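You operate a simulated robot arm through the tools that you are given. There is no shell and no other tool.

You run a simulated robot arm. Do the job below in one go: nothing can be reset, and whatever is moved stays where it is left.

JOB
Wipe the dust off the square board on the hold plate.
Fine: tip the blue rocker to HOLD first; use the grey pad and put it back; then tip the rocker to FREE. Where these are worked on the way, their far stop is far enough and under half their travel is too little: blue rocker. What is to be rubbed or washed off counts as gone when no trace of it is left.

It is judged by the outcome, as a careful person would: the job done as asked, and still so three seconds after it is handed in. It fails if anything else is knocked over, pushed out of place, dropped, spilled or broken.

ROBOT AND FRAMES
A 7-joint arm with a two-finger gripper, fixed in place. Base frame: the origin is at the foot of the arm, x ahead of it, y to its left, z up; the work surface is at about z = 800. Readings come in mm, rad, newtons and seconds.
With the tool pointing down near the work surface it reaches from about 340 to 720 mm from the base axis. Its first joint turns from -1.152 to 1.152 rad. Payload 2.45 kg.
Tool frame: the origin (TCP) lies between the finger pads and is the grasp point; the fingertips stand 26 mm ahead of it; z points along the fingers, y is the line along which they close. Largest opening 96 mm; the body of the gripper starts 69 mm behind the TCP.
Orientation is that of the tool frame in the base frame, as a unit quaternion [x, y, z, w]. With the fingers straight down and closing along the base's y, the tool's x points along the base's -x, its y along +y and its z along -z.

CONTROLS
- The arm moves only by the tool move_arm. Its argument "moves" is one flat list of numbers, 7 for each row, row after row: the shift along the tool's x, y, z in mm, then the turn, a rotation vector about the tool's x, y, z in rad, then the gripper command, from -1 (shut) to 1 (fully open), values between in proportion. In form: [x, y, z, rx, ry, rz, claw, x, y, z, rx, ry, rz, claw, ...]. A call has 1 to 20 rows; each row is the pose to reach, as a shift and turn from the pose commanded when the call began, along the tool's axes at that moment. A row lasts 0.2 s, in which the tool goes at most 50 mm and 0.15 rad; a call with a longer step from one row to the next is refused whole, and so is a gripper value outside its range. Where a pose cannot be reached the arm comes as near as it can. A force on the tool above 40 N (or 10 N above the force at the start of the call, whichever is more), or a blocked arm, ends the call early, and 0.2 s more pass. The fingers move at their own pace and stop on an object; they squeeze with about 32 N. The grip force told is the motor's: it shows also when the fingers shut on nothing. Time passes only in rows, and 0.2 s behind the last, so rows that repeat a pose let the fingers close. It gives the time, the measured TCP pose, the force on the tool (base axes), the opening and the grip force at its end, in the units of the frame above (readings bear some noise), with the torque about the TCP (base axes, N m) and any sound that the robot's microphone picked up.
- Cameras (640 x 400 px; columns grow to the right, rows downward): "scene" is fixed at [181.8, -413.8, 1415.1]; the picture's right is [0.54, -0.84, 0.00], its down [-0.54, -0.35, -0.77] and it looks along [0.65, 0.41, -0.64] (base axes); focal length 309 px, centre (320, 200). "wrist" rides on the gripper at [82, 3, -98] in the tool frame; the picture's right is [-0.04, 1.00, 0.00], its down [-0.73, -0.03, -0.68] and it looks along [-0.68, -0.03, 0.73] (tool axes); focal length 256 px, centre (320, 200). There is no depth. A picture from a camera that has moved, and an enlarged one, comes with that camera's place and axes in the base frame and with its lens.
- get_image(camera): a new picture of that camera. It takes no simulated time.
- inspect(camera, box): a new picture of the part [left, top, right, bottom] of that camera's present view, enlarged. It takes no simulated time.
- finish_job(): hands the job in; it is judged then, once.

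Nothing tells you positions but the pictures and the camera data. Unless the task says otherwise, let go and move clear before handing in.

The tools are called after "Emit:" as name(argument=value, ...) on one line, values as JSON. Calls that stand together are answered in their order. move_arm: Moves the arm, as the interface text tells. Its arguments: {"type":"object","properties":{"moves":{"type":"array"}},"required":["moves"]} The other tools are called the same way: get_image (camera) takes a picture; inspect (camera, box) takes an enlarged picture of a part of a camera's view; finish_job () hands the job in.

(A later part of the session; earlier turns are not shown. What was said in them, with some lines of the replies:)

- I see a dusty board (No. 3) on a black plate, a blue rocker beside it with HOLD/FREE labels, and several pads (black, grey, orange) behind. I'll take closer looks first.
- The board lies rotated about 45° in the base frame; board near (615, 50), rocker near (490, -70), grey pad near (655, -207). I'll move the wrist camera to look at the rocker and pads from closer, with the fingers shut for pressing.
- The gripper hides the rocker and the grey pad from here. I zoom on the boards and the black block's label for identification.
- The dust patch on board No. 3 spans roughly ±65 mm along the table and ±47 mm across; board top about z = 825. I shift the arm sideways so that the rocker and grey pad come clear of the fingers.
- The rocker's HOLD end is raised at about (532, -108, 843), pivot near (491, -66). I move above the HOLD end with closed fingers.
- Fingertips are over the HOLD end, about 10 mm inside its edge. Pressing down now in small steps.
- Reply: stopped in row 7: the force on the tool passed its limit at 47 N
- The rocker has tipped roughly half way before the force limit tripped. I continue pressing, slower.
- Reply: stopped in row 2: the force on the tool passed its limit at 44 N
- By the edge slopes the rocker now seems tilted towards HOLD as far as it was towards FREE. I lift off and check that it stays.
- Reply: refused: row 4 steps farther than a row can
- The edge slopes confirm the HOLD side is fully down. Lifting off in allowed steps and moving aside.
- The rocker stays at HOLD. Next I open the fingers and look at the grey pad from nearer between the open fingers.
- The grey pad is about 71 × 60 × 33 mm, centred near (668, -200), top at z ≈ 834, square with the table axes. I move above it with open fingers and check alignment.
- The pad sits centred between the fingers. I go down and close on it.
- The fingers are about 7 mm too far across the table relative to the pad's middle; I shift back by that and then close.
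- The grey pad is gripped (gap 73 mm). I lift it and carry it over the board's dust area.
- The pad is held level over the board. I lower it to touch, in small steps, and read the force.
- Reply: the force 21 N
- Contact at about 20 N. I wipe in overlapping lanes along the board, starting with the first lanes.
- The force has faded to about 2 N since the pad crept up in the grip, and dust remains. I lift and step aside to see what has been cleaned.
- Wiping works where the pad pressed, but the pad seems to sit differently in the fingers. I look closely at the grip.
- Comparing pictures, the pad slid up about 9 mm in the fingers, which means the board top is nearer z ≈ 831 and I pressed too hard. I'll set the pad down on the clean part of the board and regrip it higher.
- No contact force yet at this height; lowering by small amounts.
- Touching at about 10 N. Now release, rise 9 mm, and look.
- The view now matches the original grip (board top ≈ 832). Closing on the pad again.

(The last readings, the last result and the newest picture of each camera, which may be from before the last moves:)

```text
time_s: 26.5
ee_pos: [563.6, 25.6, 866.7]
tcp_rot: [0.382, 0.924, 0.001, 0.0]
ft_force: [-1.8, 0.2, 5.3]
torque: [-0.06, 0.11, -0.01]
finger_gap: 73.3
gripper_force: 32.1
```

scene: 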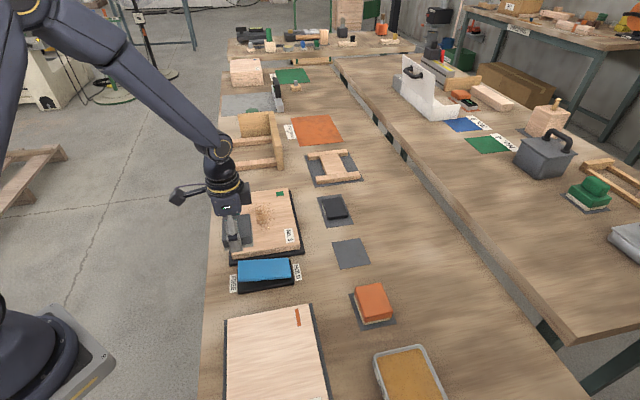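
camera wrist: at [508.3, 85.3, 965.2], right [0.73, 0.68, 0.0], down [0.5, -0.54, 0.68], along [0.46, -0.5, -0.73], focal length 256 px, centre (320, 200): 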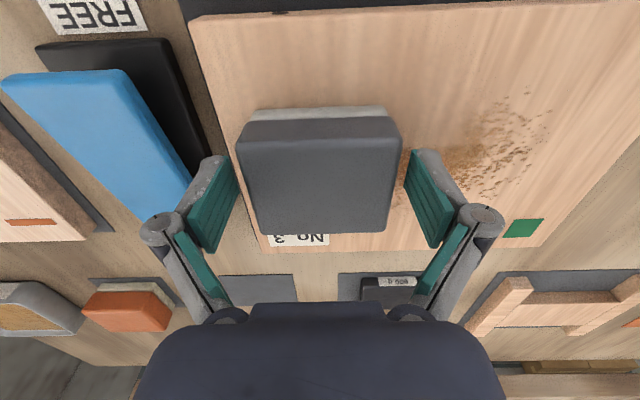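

Contact force is about 5 N. I wipe one lane with a light press and check the force at its end.

Emit:
move_arm(moves=[0, 20, 0.4, 0, 0, 0, -1, 0, 40, 0.4, 0, 0, 0, -1, 0, 60, 0.4, 0, 0, 0, -1, 0, 80, 0.4, 0, 0, 0, -1, 0, 100, 0.4, 0, 0, 0, -1, 0, 120, 0.4, 0, 0, 0, -1, 0, 140, 0.4, 0, 0, 0, -1, 0, 145, 0.4, 0, 0, 0, -1])

Emit:
get_image(camera="wrist")

Emit:
inspect(camera="scene", box=[220, 170, 310, 260])

```text
time_s: 28.3
ee_pos: [665.8, 128.9, 866.3]
tcp_rot: [0.381, 0.924, 0.002, 0.001]
ft_force: [-5.1, -6.1, 14.0]
torque: [-0.12, 0.03, 0.0]
finger_gap: 73.5
gripper_force: 32.2
```

```text
taken
camera wrist: at [610.2, 187.9, 965.4], right [0.73, 0.68, 0.0], down [0.5, -0.54, 0.68], along [0.46, -0.5, -0.73], focal length 256 px, centre (320, 200)
```

wrist: 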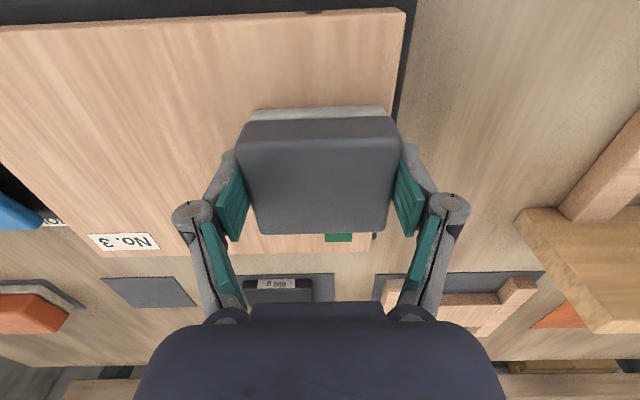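

```text
4.44 times, centred on (265, 215) of scene
camera zoom: at [181.4, -414.0, 1415.1], right [0.54, -0.84, 0.0], down [-0.54, -0.35, -0.77], along [0.65, 0.41, -0.64], focal length 1373 px, centre (564, 133)
```

zoom: 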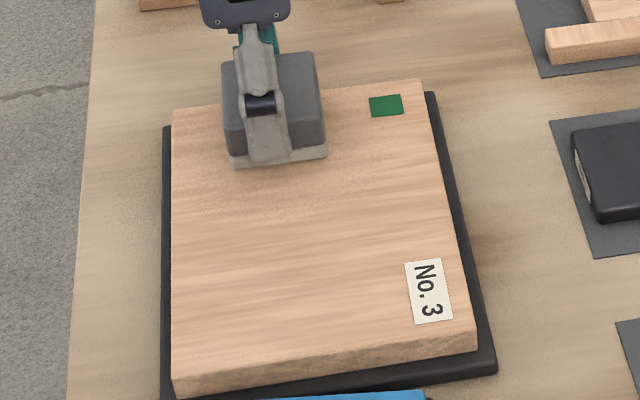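

That pass seems to have cleared the dust. For safety I add two more overlapping lanes to the other side, then inspect.

Emit:
move_arm(moves=[-12, 0, -0.3, 0, 0, 0, -1, -24, -5, -0.3, 0, 0, 0, -1, -24, -25, -0.3, 0, 0, 0, -1, -24, -45, -0.3, 0, 0, 0, -1, -24, -65, -0.3, 0, 0, 0, -1, -24, -85, -0.3, 0, 0, 0, -1, -24, -105, -0.3, 0, 0, 0, -1, -24, -125, -0.3, 0, 0, 0, -1, -24, -140, -0.3, 0, 0, 0, -1, -36, -140, -0.3, 0, 0, 0, -1, -46, -135, -0.3, 0, 0, 0, -1, -46, -115, -0.3, 0, 0, 0, -1, -46, -95, -0.3, 0, 0, 0, -1, -46, -75, -0.3, 0, 0, 0, -1, -46, -55, -0.3, 0, 0, 0, -1, -46, -35, -0.3, 0, 0, 0, -1, -46, -15, -0.3, 0, 0, 0, -1, -46, -5, -0.3, 0, 0, 0, -1])

Emit:
get_image(camera="wrist")

Emit:
inspect(camera="scene", box=[220, 170, 310, 260])

```text
time_s: 32.1
ee_pos: [693.8, 92.6, 866.5]
tcp_rot: [0.382, 0.924, 0.001, 0.0]
ft_force: [-2.4, -4.0, 8.3]
torque: [-0.21, -0.06, -0.07]
finger_gap: 73.3
gripper_force: 32.3
```

```text
taken
camera wrist: at [639.2, 151.6, 965.1], right [0.73, 0.68, 0.0], down [0.5, -0.54, 0.68], along [0.46, -0.5, -0.73], focal length 256 px, centre (320, 200)
```

wrist: 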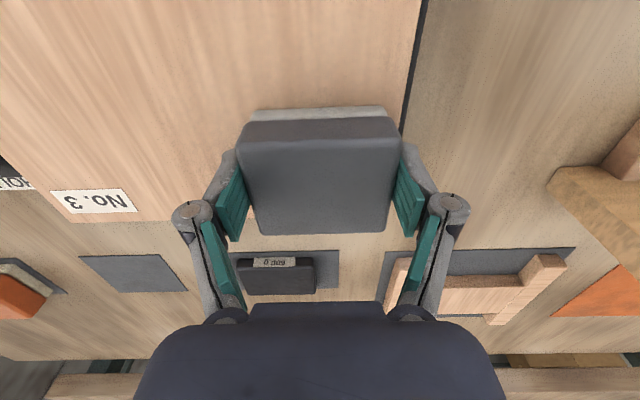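

```text
4.44 times, centred on (265, 215) of scene
camera zoom: at [181.5, -413.9, 1415.1], right [0.54, -0.84, 0.0], down [-0.54, -0.35, -0.77], along [0.65, 0.41, -0.64], focal length 1373 px, centre (564, 133)
```

zoom: 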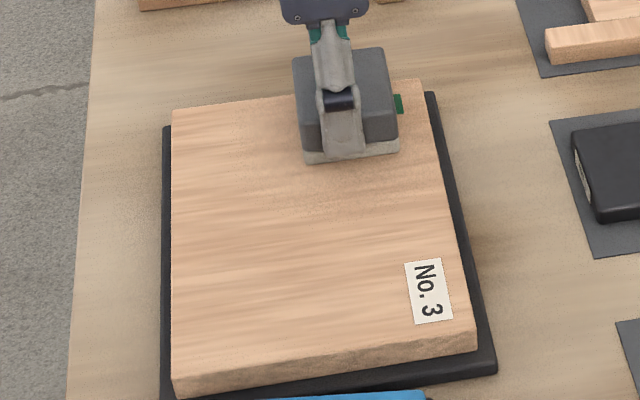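

The board looks clean. I lift the pad and carry it high back above its mat, then inspect the board unobstructed.

Emit:
move_arm(moves=[0, 0, -20, 0, 0, 0, -1, 0, 0, -50, 0, 0, 0, -1, 0, 0, -85, 0, 0, 0, -1, -26, -32, -85, 0, 0, 0, -1, -52, -65, -85, 0, 0, 0, -1, -78, -97, -85, 0, 0, 0, -1, -103, -129, -85, 0, 0, 0, -1, -129, -161, -85, 0, 0, 0, -1, -155, -194, -85, 0, 0, 0, -1, -180, -226, -85, 0, 0, 0, -1, -180, -226, -85, 0, 0, 0, -1])

Emit:
inspect(camera="scene", box=[220, 170, 310, 260])

Emit:
get_image(camera="wrist")

Emit:
get_image(camera="scene")

```text
time_s: 34.5
ee_pos: [662.4, -195.7, 951.3]
tcp_rot: [0.382, 0.924, 0.0, 0.0]
ft_force: [-0.3, 0.0, -0.8]
torque: [-0.03, -0.03, -0.02]
finger_gap: 73.1
gripper_force: 32.4
```

```text
4.44 times, centred on (265, 215) of scene
camera zoom: at [181.7, -413.8, 1415.1], right [0.54, -0.84, 0.0], down [-0.54, -0.35, -0.77], along [0.65, 0.41, -0.64], focal length 1373 px, centre (564, 133)
```

zoom: 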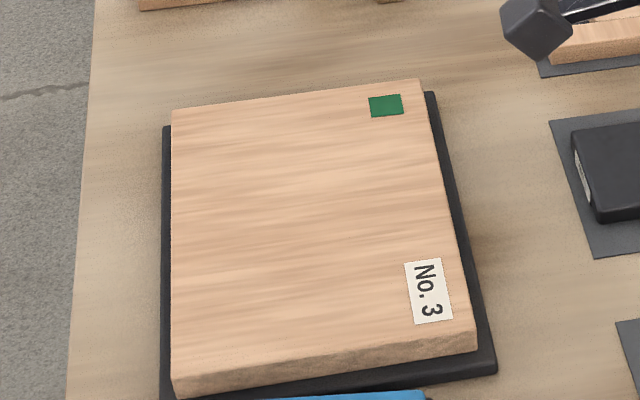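

```text
taken
camera wrist: at [607.3, -136.2, 1050.0], right [0.73, 0.68, 0.0], down [0.5, -0.54, 0.68], along [0.46, -0.5, -0.73], focal length 256 px, centre (320, 200)
```

wrist: 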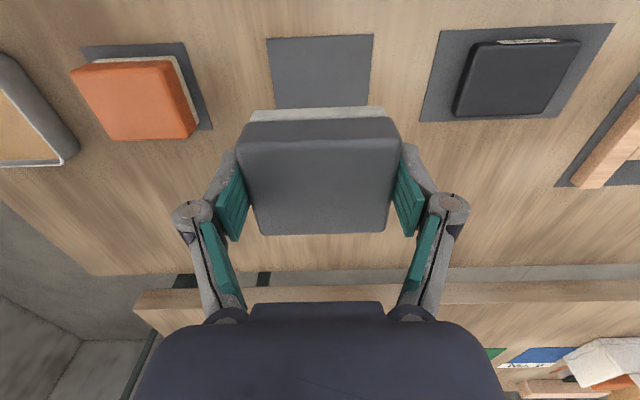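

```text
taken
```

scene: 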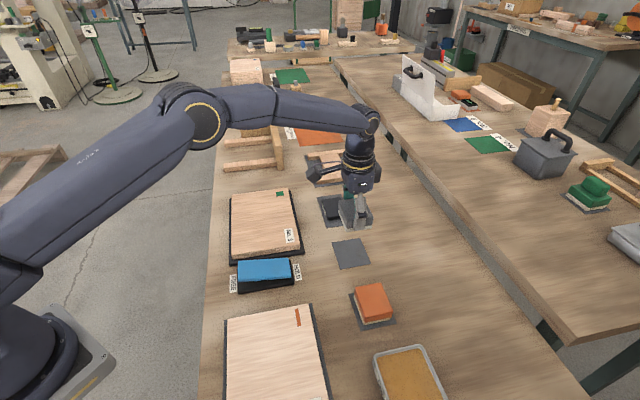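

The board looks clean; I check it at higher magnification for any leftover specks.

Emit:
inspect(camera="scene", box=[228, 188, 278, 220])

Emit:
inspect(camera="scene", box=[258, 188, 308, 220])

Emit:
inspect(camera="scene", box=[228, 215, 308, 266])

```text
12.50 times, centred on (253, 204) of scene
camera zoom: at [181.7, -413.8, 1415.1], right [0.54, -0.84, 0.0], down [-0.54, -0.35, -0.77], along [0.65, 0.41, -0.64], focal length 3862 px, centre (1158, 150)
```

zoom: 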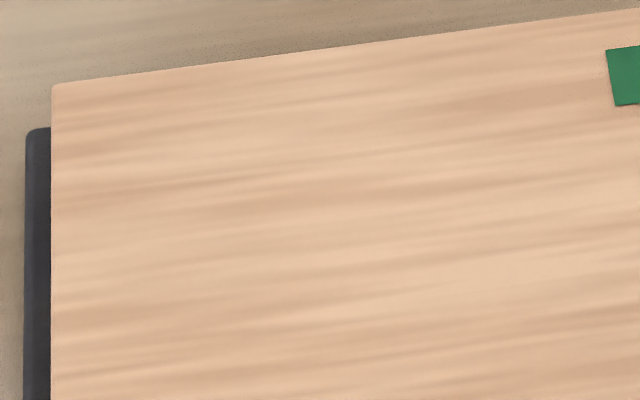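

```text
12.50 times, centred on (283, 204) of scene
camera zoom: at [181.7, -413.8, 1415.1], right [0.54, -0.84, 0.0], down [-0.54, -0.35, -0.77], along [0.65, 0.41, -0.64], focal length 3862 px, centre (782, 150)
```

zoom: 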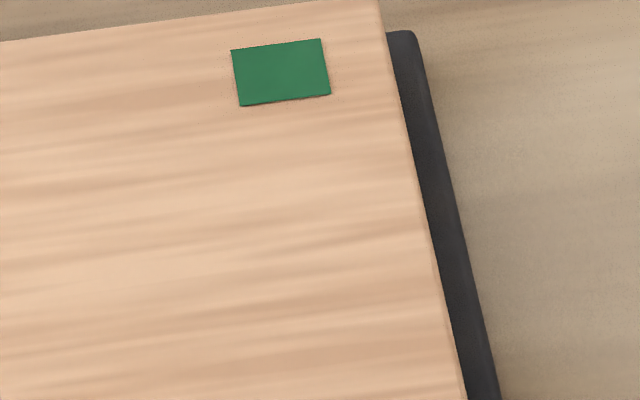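

```text
7.84 times, centred on (268, 240) of scene
camera zoom: at [181.7, -413.8, 1415.1], right [0.54, -0.84, 0.0], down [-0.54, -0.35, -0.77], along [0.65, 0.41, -0.64], focal length 2423 px, centre (728, -118)
```

zoom: 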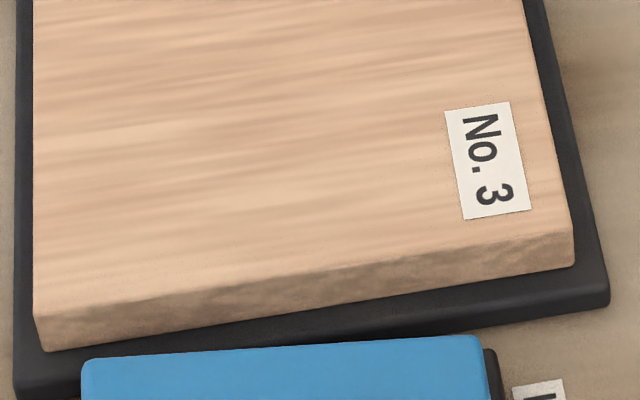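

No trace remains. Now I lower the pad onto its mat.

Emit:
move_arm(moves=[1, 0, 35, 0, 0, 0, -1, 1, 0, 70, 0, 0, 0, -1, 1, 0, 100, 0, 0, 0, -1, 1, 0, 110, 0, 0, 0, -1, 1, 0, 113, 0, 0, 0, -1, 1, 0, 115, 0, 0, 0, -1, 1, 0, 115, 0, 0, 0, -1])

Emit:
get_image(camera="wrist")

Emit:
inspect(camera="scene", box=[310, 190, 400, 280])

```text
time_s: 36.1
ee_pos: [662.1, -194.1, 837.3]
tcp_rot: [0.382, 0.924, 0.0, 0.001]
ft_force: [-0.3, -0.2, -1.0]
torque: [-0.02, -0.01, -0.02]
finger_gap: 73.2
gripper_force: 32.1
```

```text
taken
camera wrist: at [607.2, -134.4, 935.4], right [0.73, 0.68, 0.0], down [0.5, -0.54, 0.68], along [0.46, -0.5, -0.73], focal length 256 px, centre (320, 200)
```

wrist: 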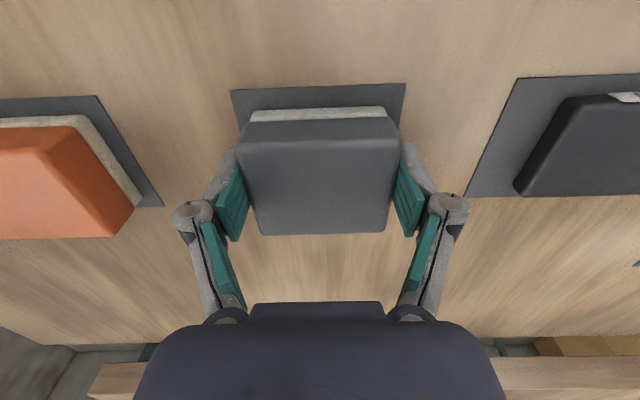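

```text
4.44 times, centred on (355, 235) of scene
camera zoom: at [181.8, -413.8, 1415.1], right [0.54, -0.84, 0.0], down [-0.54, -0.35, -0.77], along [0.65, 0.41, -0.64], focal length 1373 px, centre (164, 44)
```

zoom: 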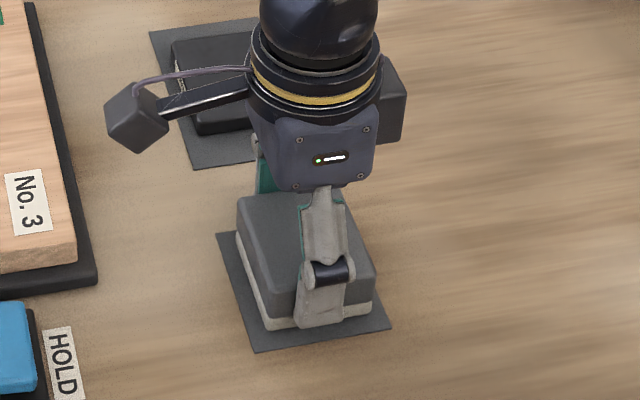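

The pad is a millimetre or two above its mat in its old place. I lower the last bit to feel contact.

Emit:
move_arm(moves=[0, 0, 1, 0, 0, 0, -1, 0, 0, 1.5, 0, 0, 0, -1, 0, 0, 1.5, 0, 0, 0, -1])

```text
time_s: 36.9
ee_pos: [661.7, -194.7, 835.3]
tcp_rot: [0.382, 0.924, 0.001, 0.001]
ft_force: [0.5, 0.5, -0.9]
torque: [0.01, 0.01, 0.02]
finger_gap: 73.3
gripper_force: 31.7
```

Emit:
move_arm(moves=[0, 0, 0.7, 0, 0, 0, -1, 0, 0, 1.2, 0, 0, 0, -1, 0, 0, 1.2, 0, 0, 0, -1])

```text
time_s: 37.7
ee_pos: [661.5, -194.0, 834.8]
tcp_rot: [0.382, 0.924, 0.001, 0.002]
ft_force: [-2.6, 0.0, 7.9]
torque: [0.04, 0.18, 0.04]
finger_gap: 73.1
gripper_force: 32.0
```

The pad rests on its mat (8 N contact). I release, rise straight up, and look.

Emit:
move_arm(moves=[0, 0, -0.3, 0, 0, 0, 0.6, 0, 0, -0.3, 0, 0, 0, 1, 0, 0, -0.3, 0, 0, 0, 1, 0, 0, -0.3, 0, 0, 0, 1, 0, 0, -15, 0, 0, 0, 1, 0, 0, -45, 0, 0, 0, 1, 0, 0, -90, 0, 0, 0, 1, 20, 0, -115, 0, 0, 0, 1, 20, 0, -115, 0, 0, 0, 1])

Emit:
get_image(camera="wrist")

Emit:
inspect(camera="scene", box=[310, 190, 400, 280])

```text
time_s: 39.7
ee_pos: [647.4, -182.1, 949.0]
tcp_rot: [0.382, 0.924, 0.0, 0.0]
ft_force: [0.6, 1.2, 0.4]
torque: [-0.01, 0.0, 0.01]
finger_gap: 96.0
gripper_force: 0.0
```

```text
taken
camera wrist: at [592.1, -121.2, 1046.8], right [0.73, 0.68, 0.0], down [0.5, -0.54, 0.68], along [0.46, -0.5, -0.73], focal length 256 px, centre (320, 200)
```

wrist: 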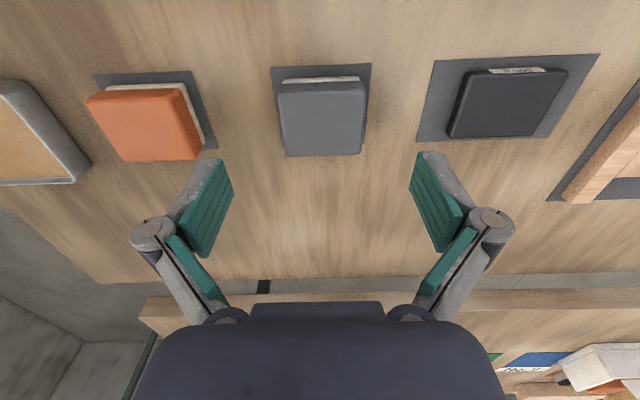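

```text
4.44 times, centred on (355, 235) of scene
camera zoom: at [181.8, -413.8, 1415.1], right [0.54, -0.84, 0.0], down [-0.54, -0.35, -0.77], along [0.65, 0.41, -0.64], focal length 1373 px, centre (164, 44)
```

zoom: 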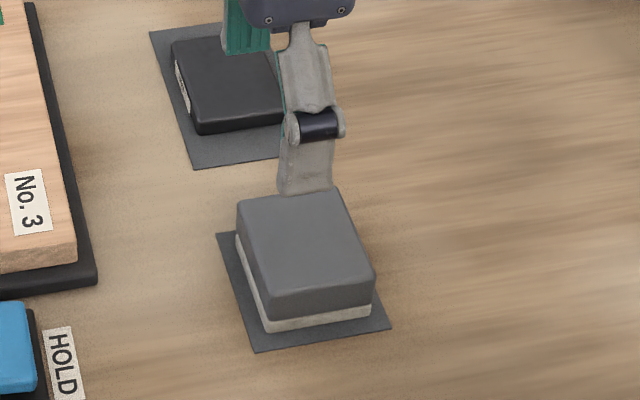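

The pad is back on its mat. Now I close the fingers and move above the rocker's raised FREE end, near (460, -34).

Emit:
move_arm(moves=[0, 0, 0, 0, 0, 0, 0, 40, -5, 0, 0, 0, 0, -1, 80, -10, 0, 0, 0, 0, -1, 120, -15, 5, 0, 0, 0, -1, 160, -20, 15, 0, 0, 0, -1, 200, -24, 25, 0, 0, 0, -1, 237, -27.8, 39, 0, 0, 0, -1, 237, -27.8, 39, 0, 0, 0, -1])

Emit:
get_image(camera="wrist")

Emit:
inspect(camera="scene", box=[220, 220, 330, 300])

```text
time_s: 41.5
ee_pos: [458.1, -33.7, 910.4]
tcp_rot: [0.382, 0.924, 0.002, 0.0]
ft_force: [-0.2, -0.1, -0.2]
torque: [0.0, 0.01, 0.06]
finger_gap: 0.3
gripper_force: 28.1
```

```text
taken
camera wrist: at [404.2, 27.1, 1009.1], right [0.73, 0.68, 0.0], down [0.5, -0.54, 0.68], along [0.46, -0.5, -0.73], focal length 256 px, centre (320, 200)
```

wrist: 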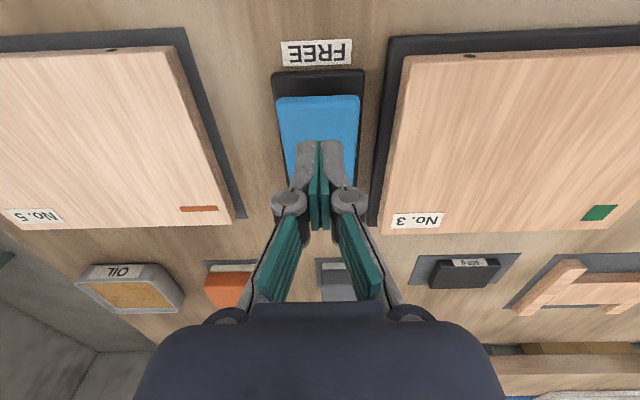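

```text
5.00 times, centred on (275, 260) of scene
camera zoom: at [181.8, -413.8, 1415.1], right [0.54, -0.84, 0.0], down [-0.54, -0.35, -0.77], along [0.65, 0.41, -0.64], focal length 1545 px, centre (545, -100)
```

zoom: 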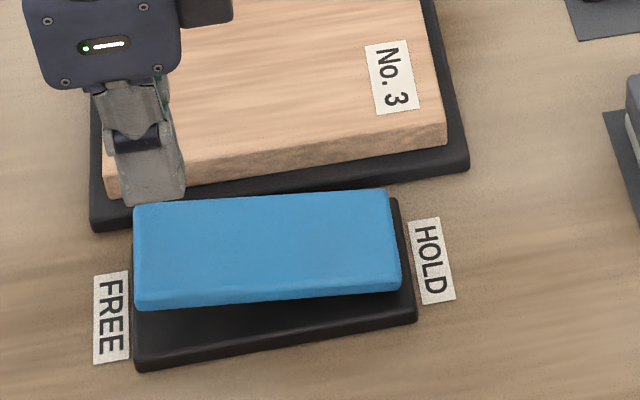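

Fingertips are over the FREE end. Pressing it down in small steps until the stop.

Emit:
move_arm(moves=[2, 0, 15, 0, 0, 0, -1, 2, 0, 26, 0, 0, 0, -1, 2, 0, 31, 0, 0, 0, -1, 2, 0, 34, 0, 0, 0, -1, 2, 0, 37, 0, 0, 0, -1, 2, 0, 40, 0, 0, 0, -1, 2, 0, 43, 0, 0, 0, -1, 2, 0, 46, 0, 0, 0, -1, 2, 0, 49, 0, 0, 0, -1, 2, 0, 51, 0, 0, 0, -1, 2, 0, 53, 0, 0, 0, -1, 2, 0, 55, 0, 0, 0, -1, 2, 0, 57, 0, 0, 0, -1])

Emit:
inspect(camera="scene", box=[220, 240, 320, 310])

```text
time_s: 44.0
ee_pos: [459.6, -32.4, 858.1]
tcp_rot: [0.381, 0.925, 0.001, 0.001]
ft_force: [-5.6, 1.2, 16.7]
torque: [-0.13, 0.03, -0.03]
finger_gap: 6.2
gripper_force: 28.6
stopped in row 12: the force on the tool passed its limit at 47 N (the readings are from after the stop); the commanded pose is now the measured one
```

```text
5.71 times, centred on (270, 275) of scene
camera zoom: at [181.3, -413.7, 1415.2], right [0.54, -0.84, 0.0], down [-0.54, -0.35, -0.77], along [0.65, 0.41, -0.64], focal length 1766 px, centre (606, -229)
```

zoom: 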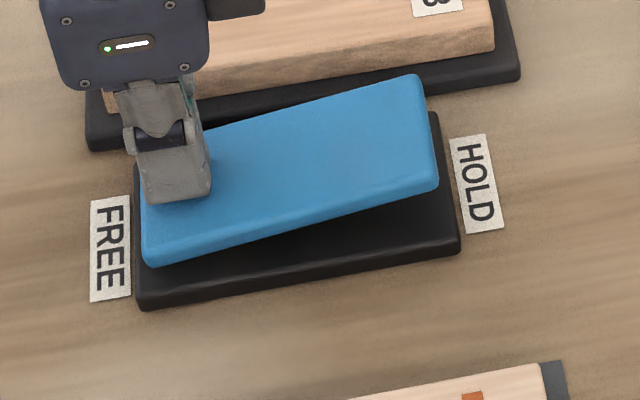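

The rocker is back at its original FREE position, matching the first picture. I lift straight up and move clear, then check everything.

Emit:
move_arm(moves=[0, 0, -15, 0, 0, 0, -1, 0, 0, -50, 0, 0, 0, -1, 0, 0, -95, 0, 0, 0, -1, 30, 20, -125, 0, 0, 0, -1, 50, 60, -145, 0, 0, 0, -1, 50, 60, -145, 0, 0, 0, -1])

Emit:
get_image(camera="scene")

Emit:
inspect(camera="scene", box=[220, 240, 320, 310])

Emit:
get_image(camera="wrist")

Emit:
inspect(camera="scene", box=[210, 170, 410, 300])

```text
time_s: 45.5
ee_pos: [465.3, 46.0, 1002.8]
tcp_rot: [0.382, 0.924, 0.001, 0.001]
ft_force: [0.8, 0.2, 0.6]
torque: [0.0, 0.01, 0.01]
finger_gap: 0.0
gripper_force: 27.9
```

```text
taken
```

scene: 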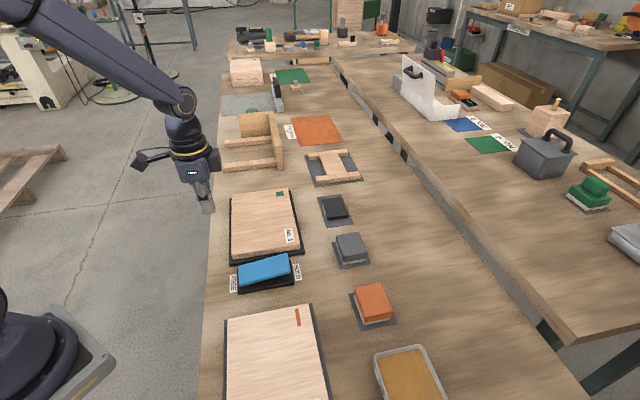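

```text
5.71 times, centred on (270, 275) of scene
camera zoom: at [181.8, -413.8, 1415.1], right [0.54, -0.84, 0.0], down [-0.54, -0.35, -0.77], along [0.65, 0.41, -0.64], focal length 1766 px, centre (606, -229)
```

zoom: 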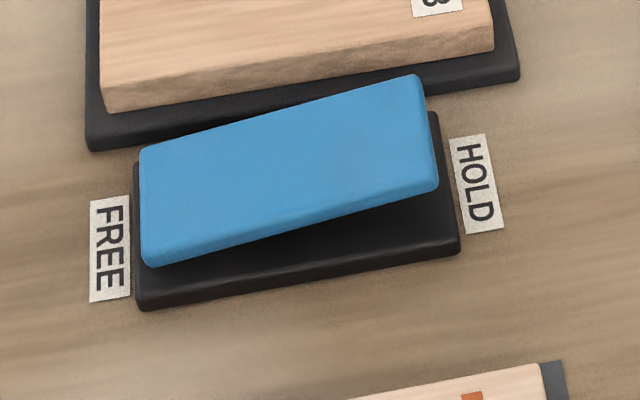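

```text
taken
camera wrist: at [410.8, 106.9, 1101.4], right [0.73, 0.68, 0.0], down [0.5, -0.54, 0.68], along [0.46, -0.5, -0.73], focal length 256 px, centre (320, 200)
```

wrist: 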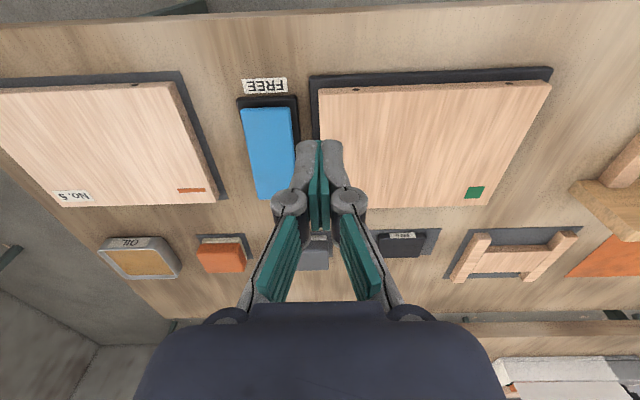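

```text
3.08 times, centred on (310, 235) of scene
camera zoom: at [181.8, -413.8, 1415.1], right [0.54, -0.84, 0.0], down [-0.54, -0.35, -0.77], along [0.65, 0.41, -0.64], focal length 951 px, centre (351, 92)
```

zoom: 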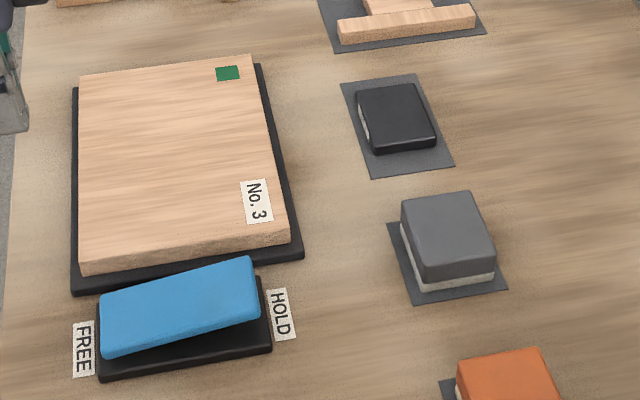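

Everything matches the starting layout, with the board clean, the pad back, and the rocker at FREE. One last close look at the board from the wrist.

Emit:
inspect(camera="wrist", box=[340, 70, 560, 210])

```text
2.86 times, centred on (450, 140) of wrist
camera zoom: at [410.8, 106.9, 1101.4], right [0.73, 0.68, 0.0], down [0.5, -0.54, 0.68], along [0.46, -0.5, -0.73], focal length 731 px, centre (-51, 371)
```

zoom: 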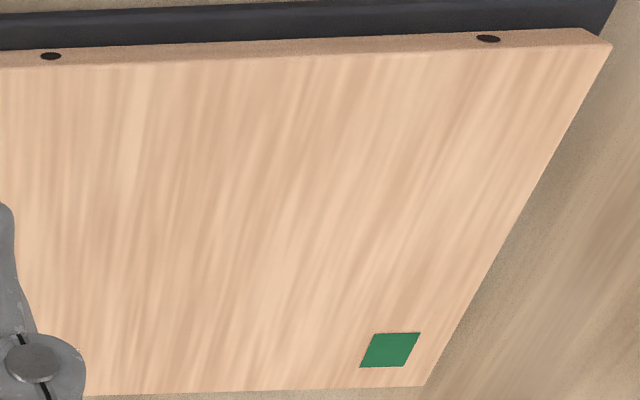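

The board shows no trace of dust, the pad is on its mat, the rocker is at FREE, and the arm is clear. Handing in.

Emit:
finish_job()

```text
The job is handed in.
```

The dust is wiped off board No. 3 and the job is handed in. Close-up pictures afterwards showed no trace left on the board.

- **Rocker:** I tipped it to HOLD before wiping and back to FREE afterwards. Each time I pressed until it met firm resistance. At the end it looked the same as in the first picture.
- **Grey pad:** it is back on its mat, in the same place as far as the pictures show. It slid up about 9 mm in the fingers partway through. I set it down on a clean part of the board, regripped it, and finished with a lighter press.
- **Everything else:** the board, the other blocks and the rest of the table looked as they did at the start. The arm was lifted clear before handing in.
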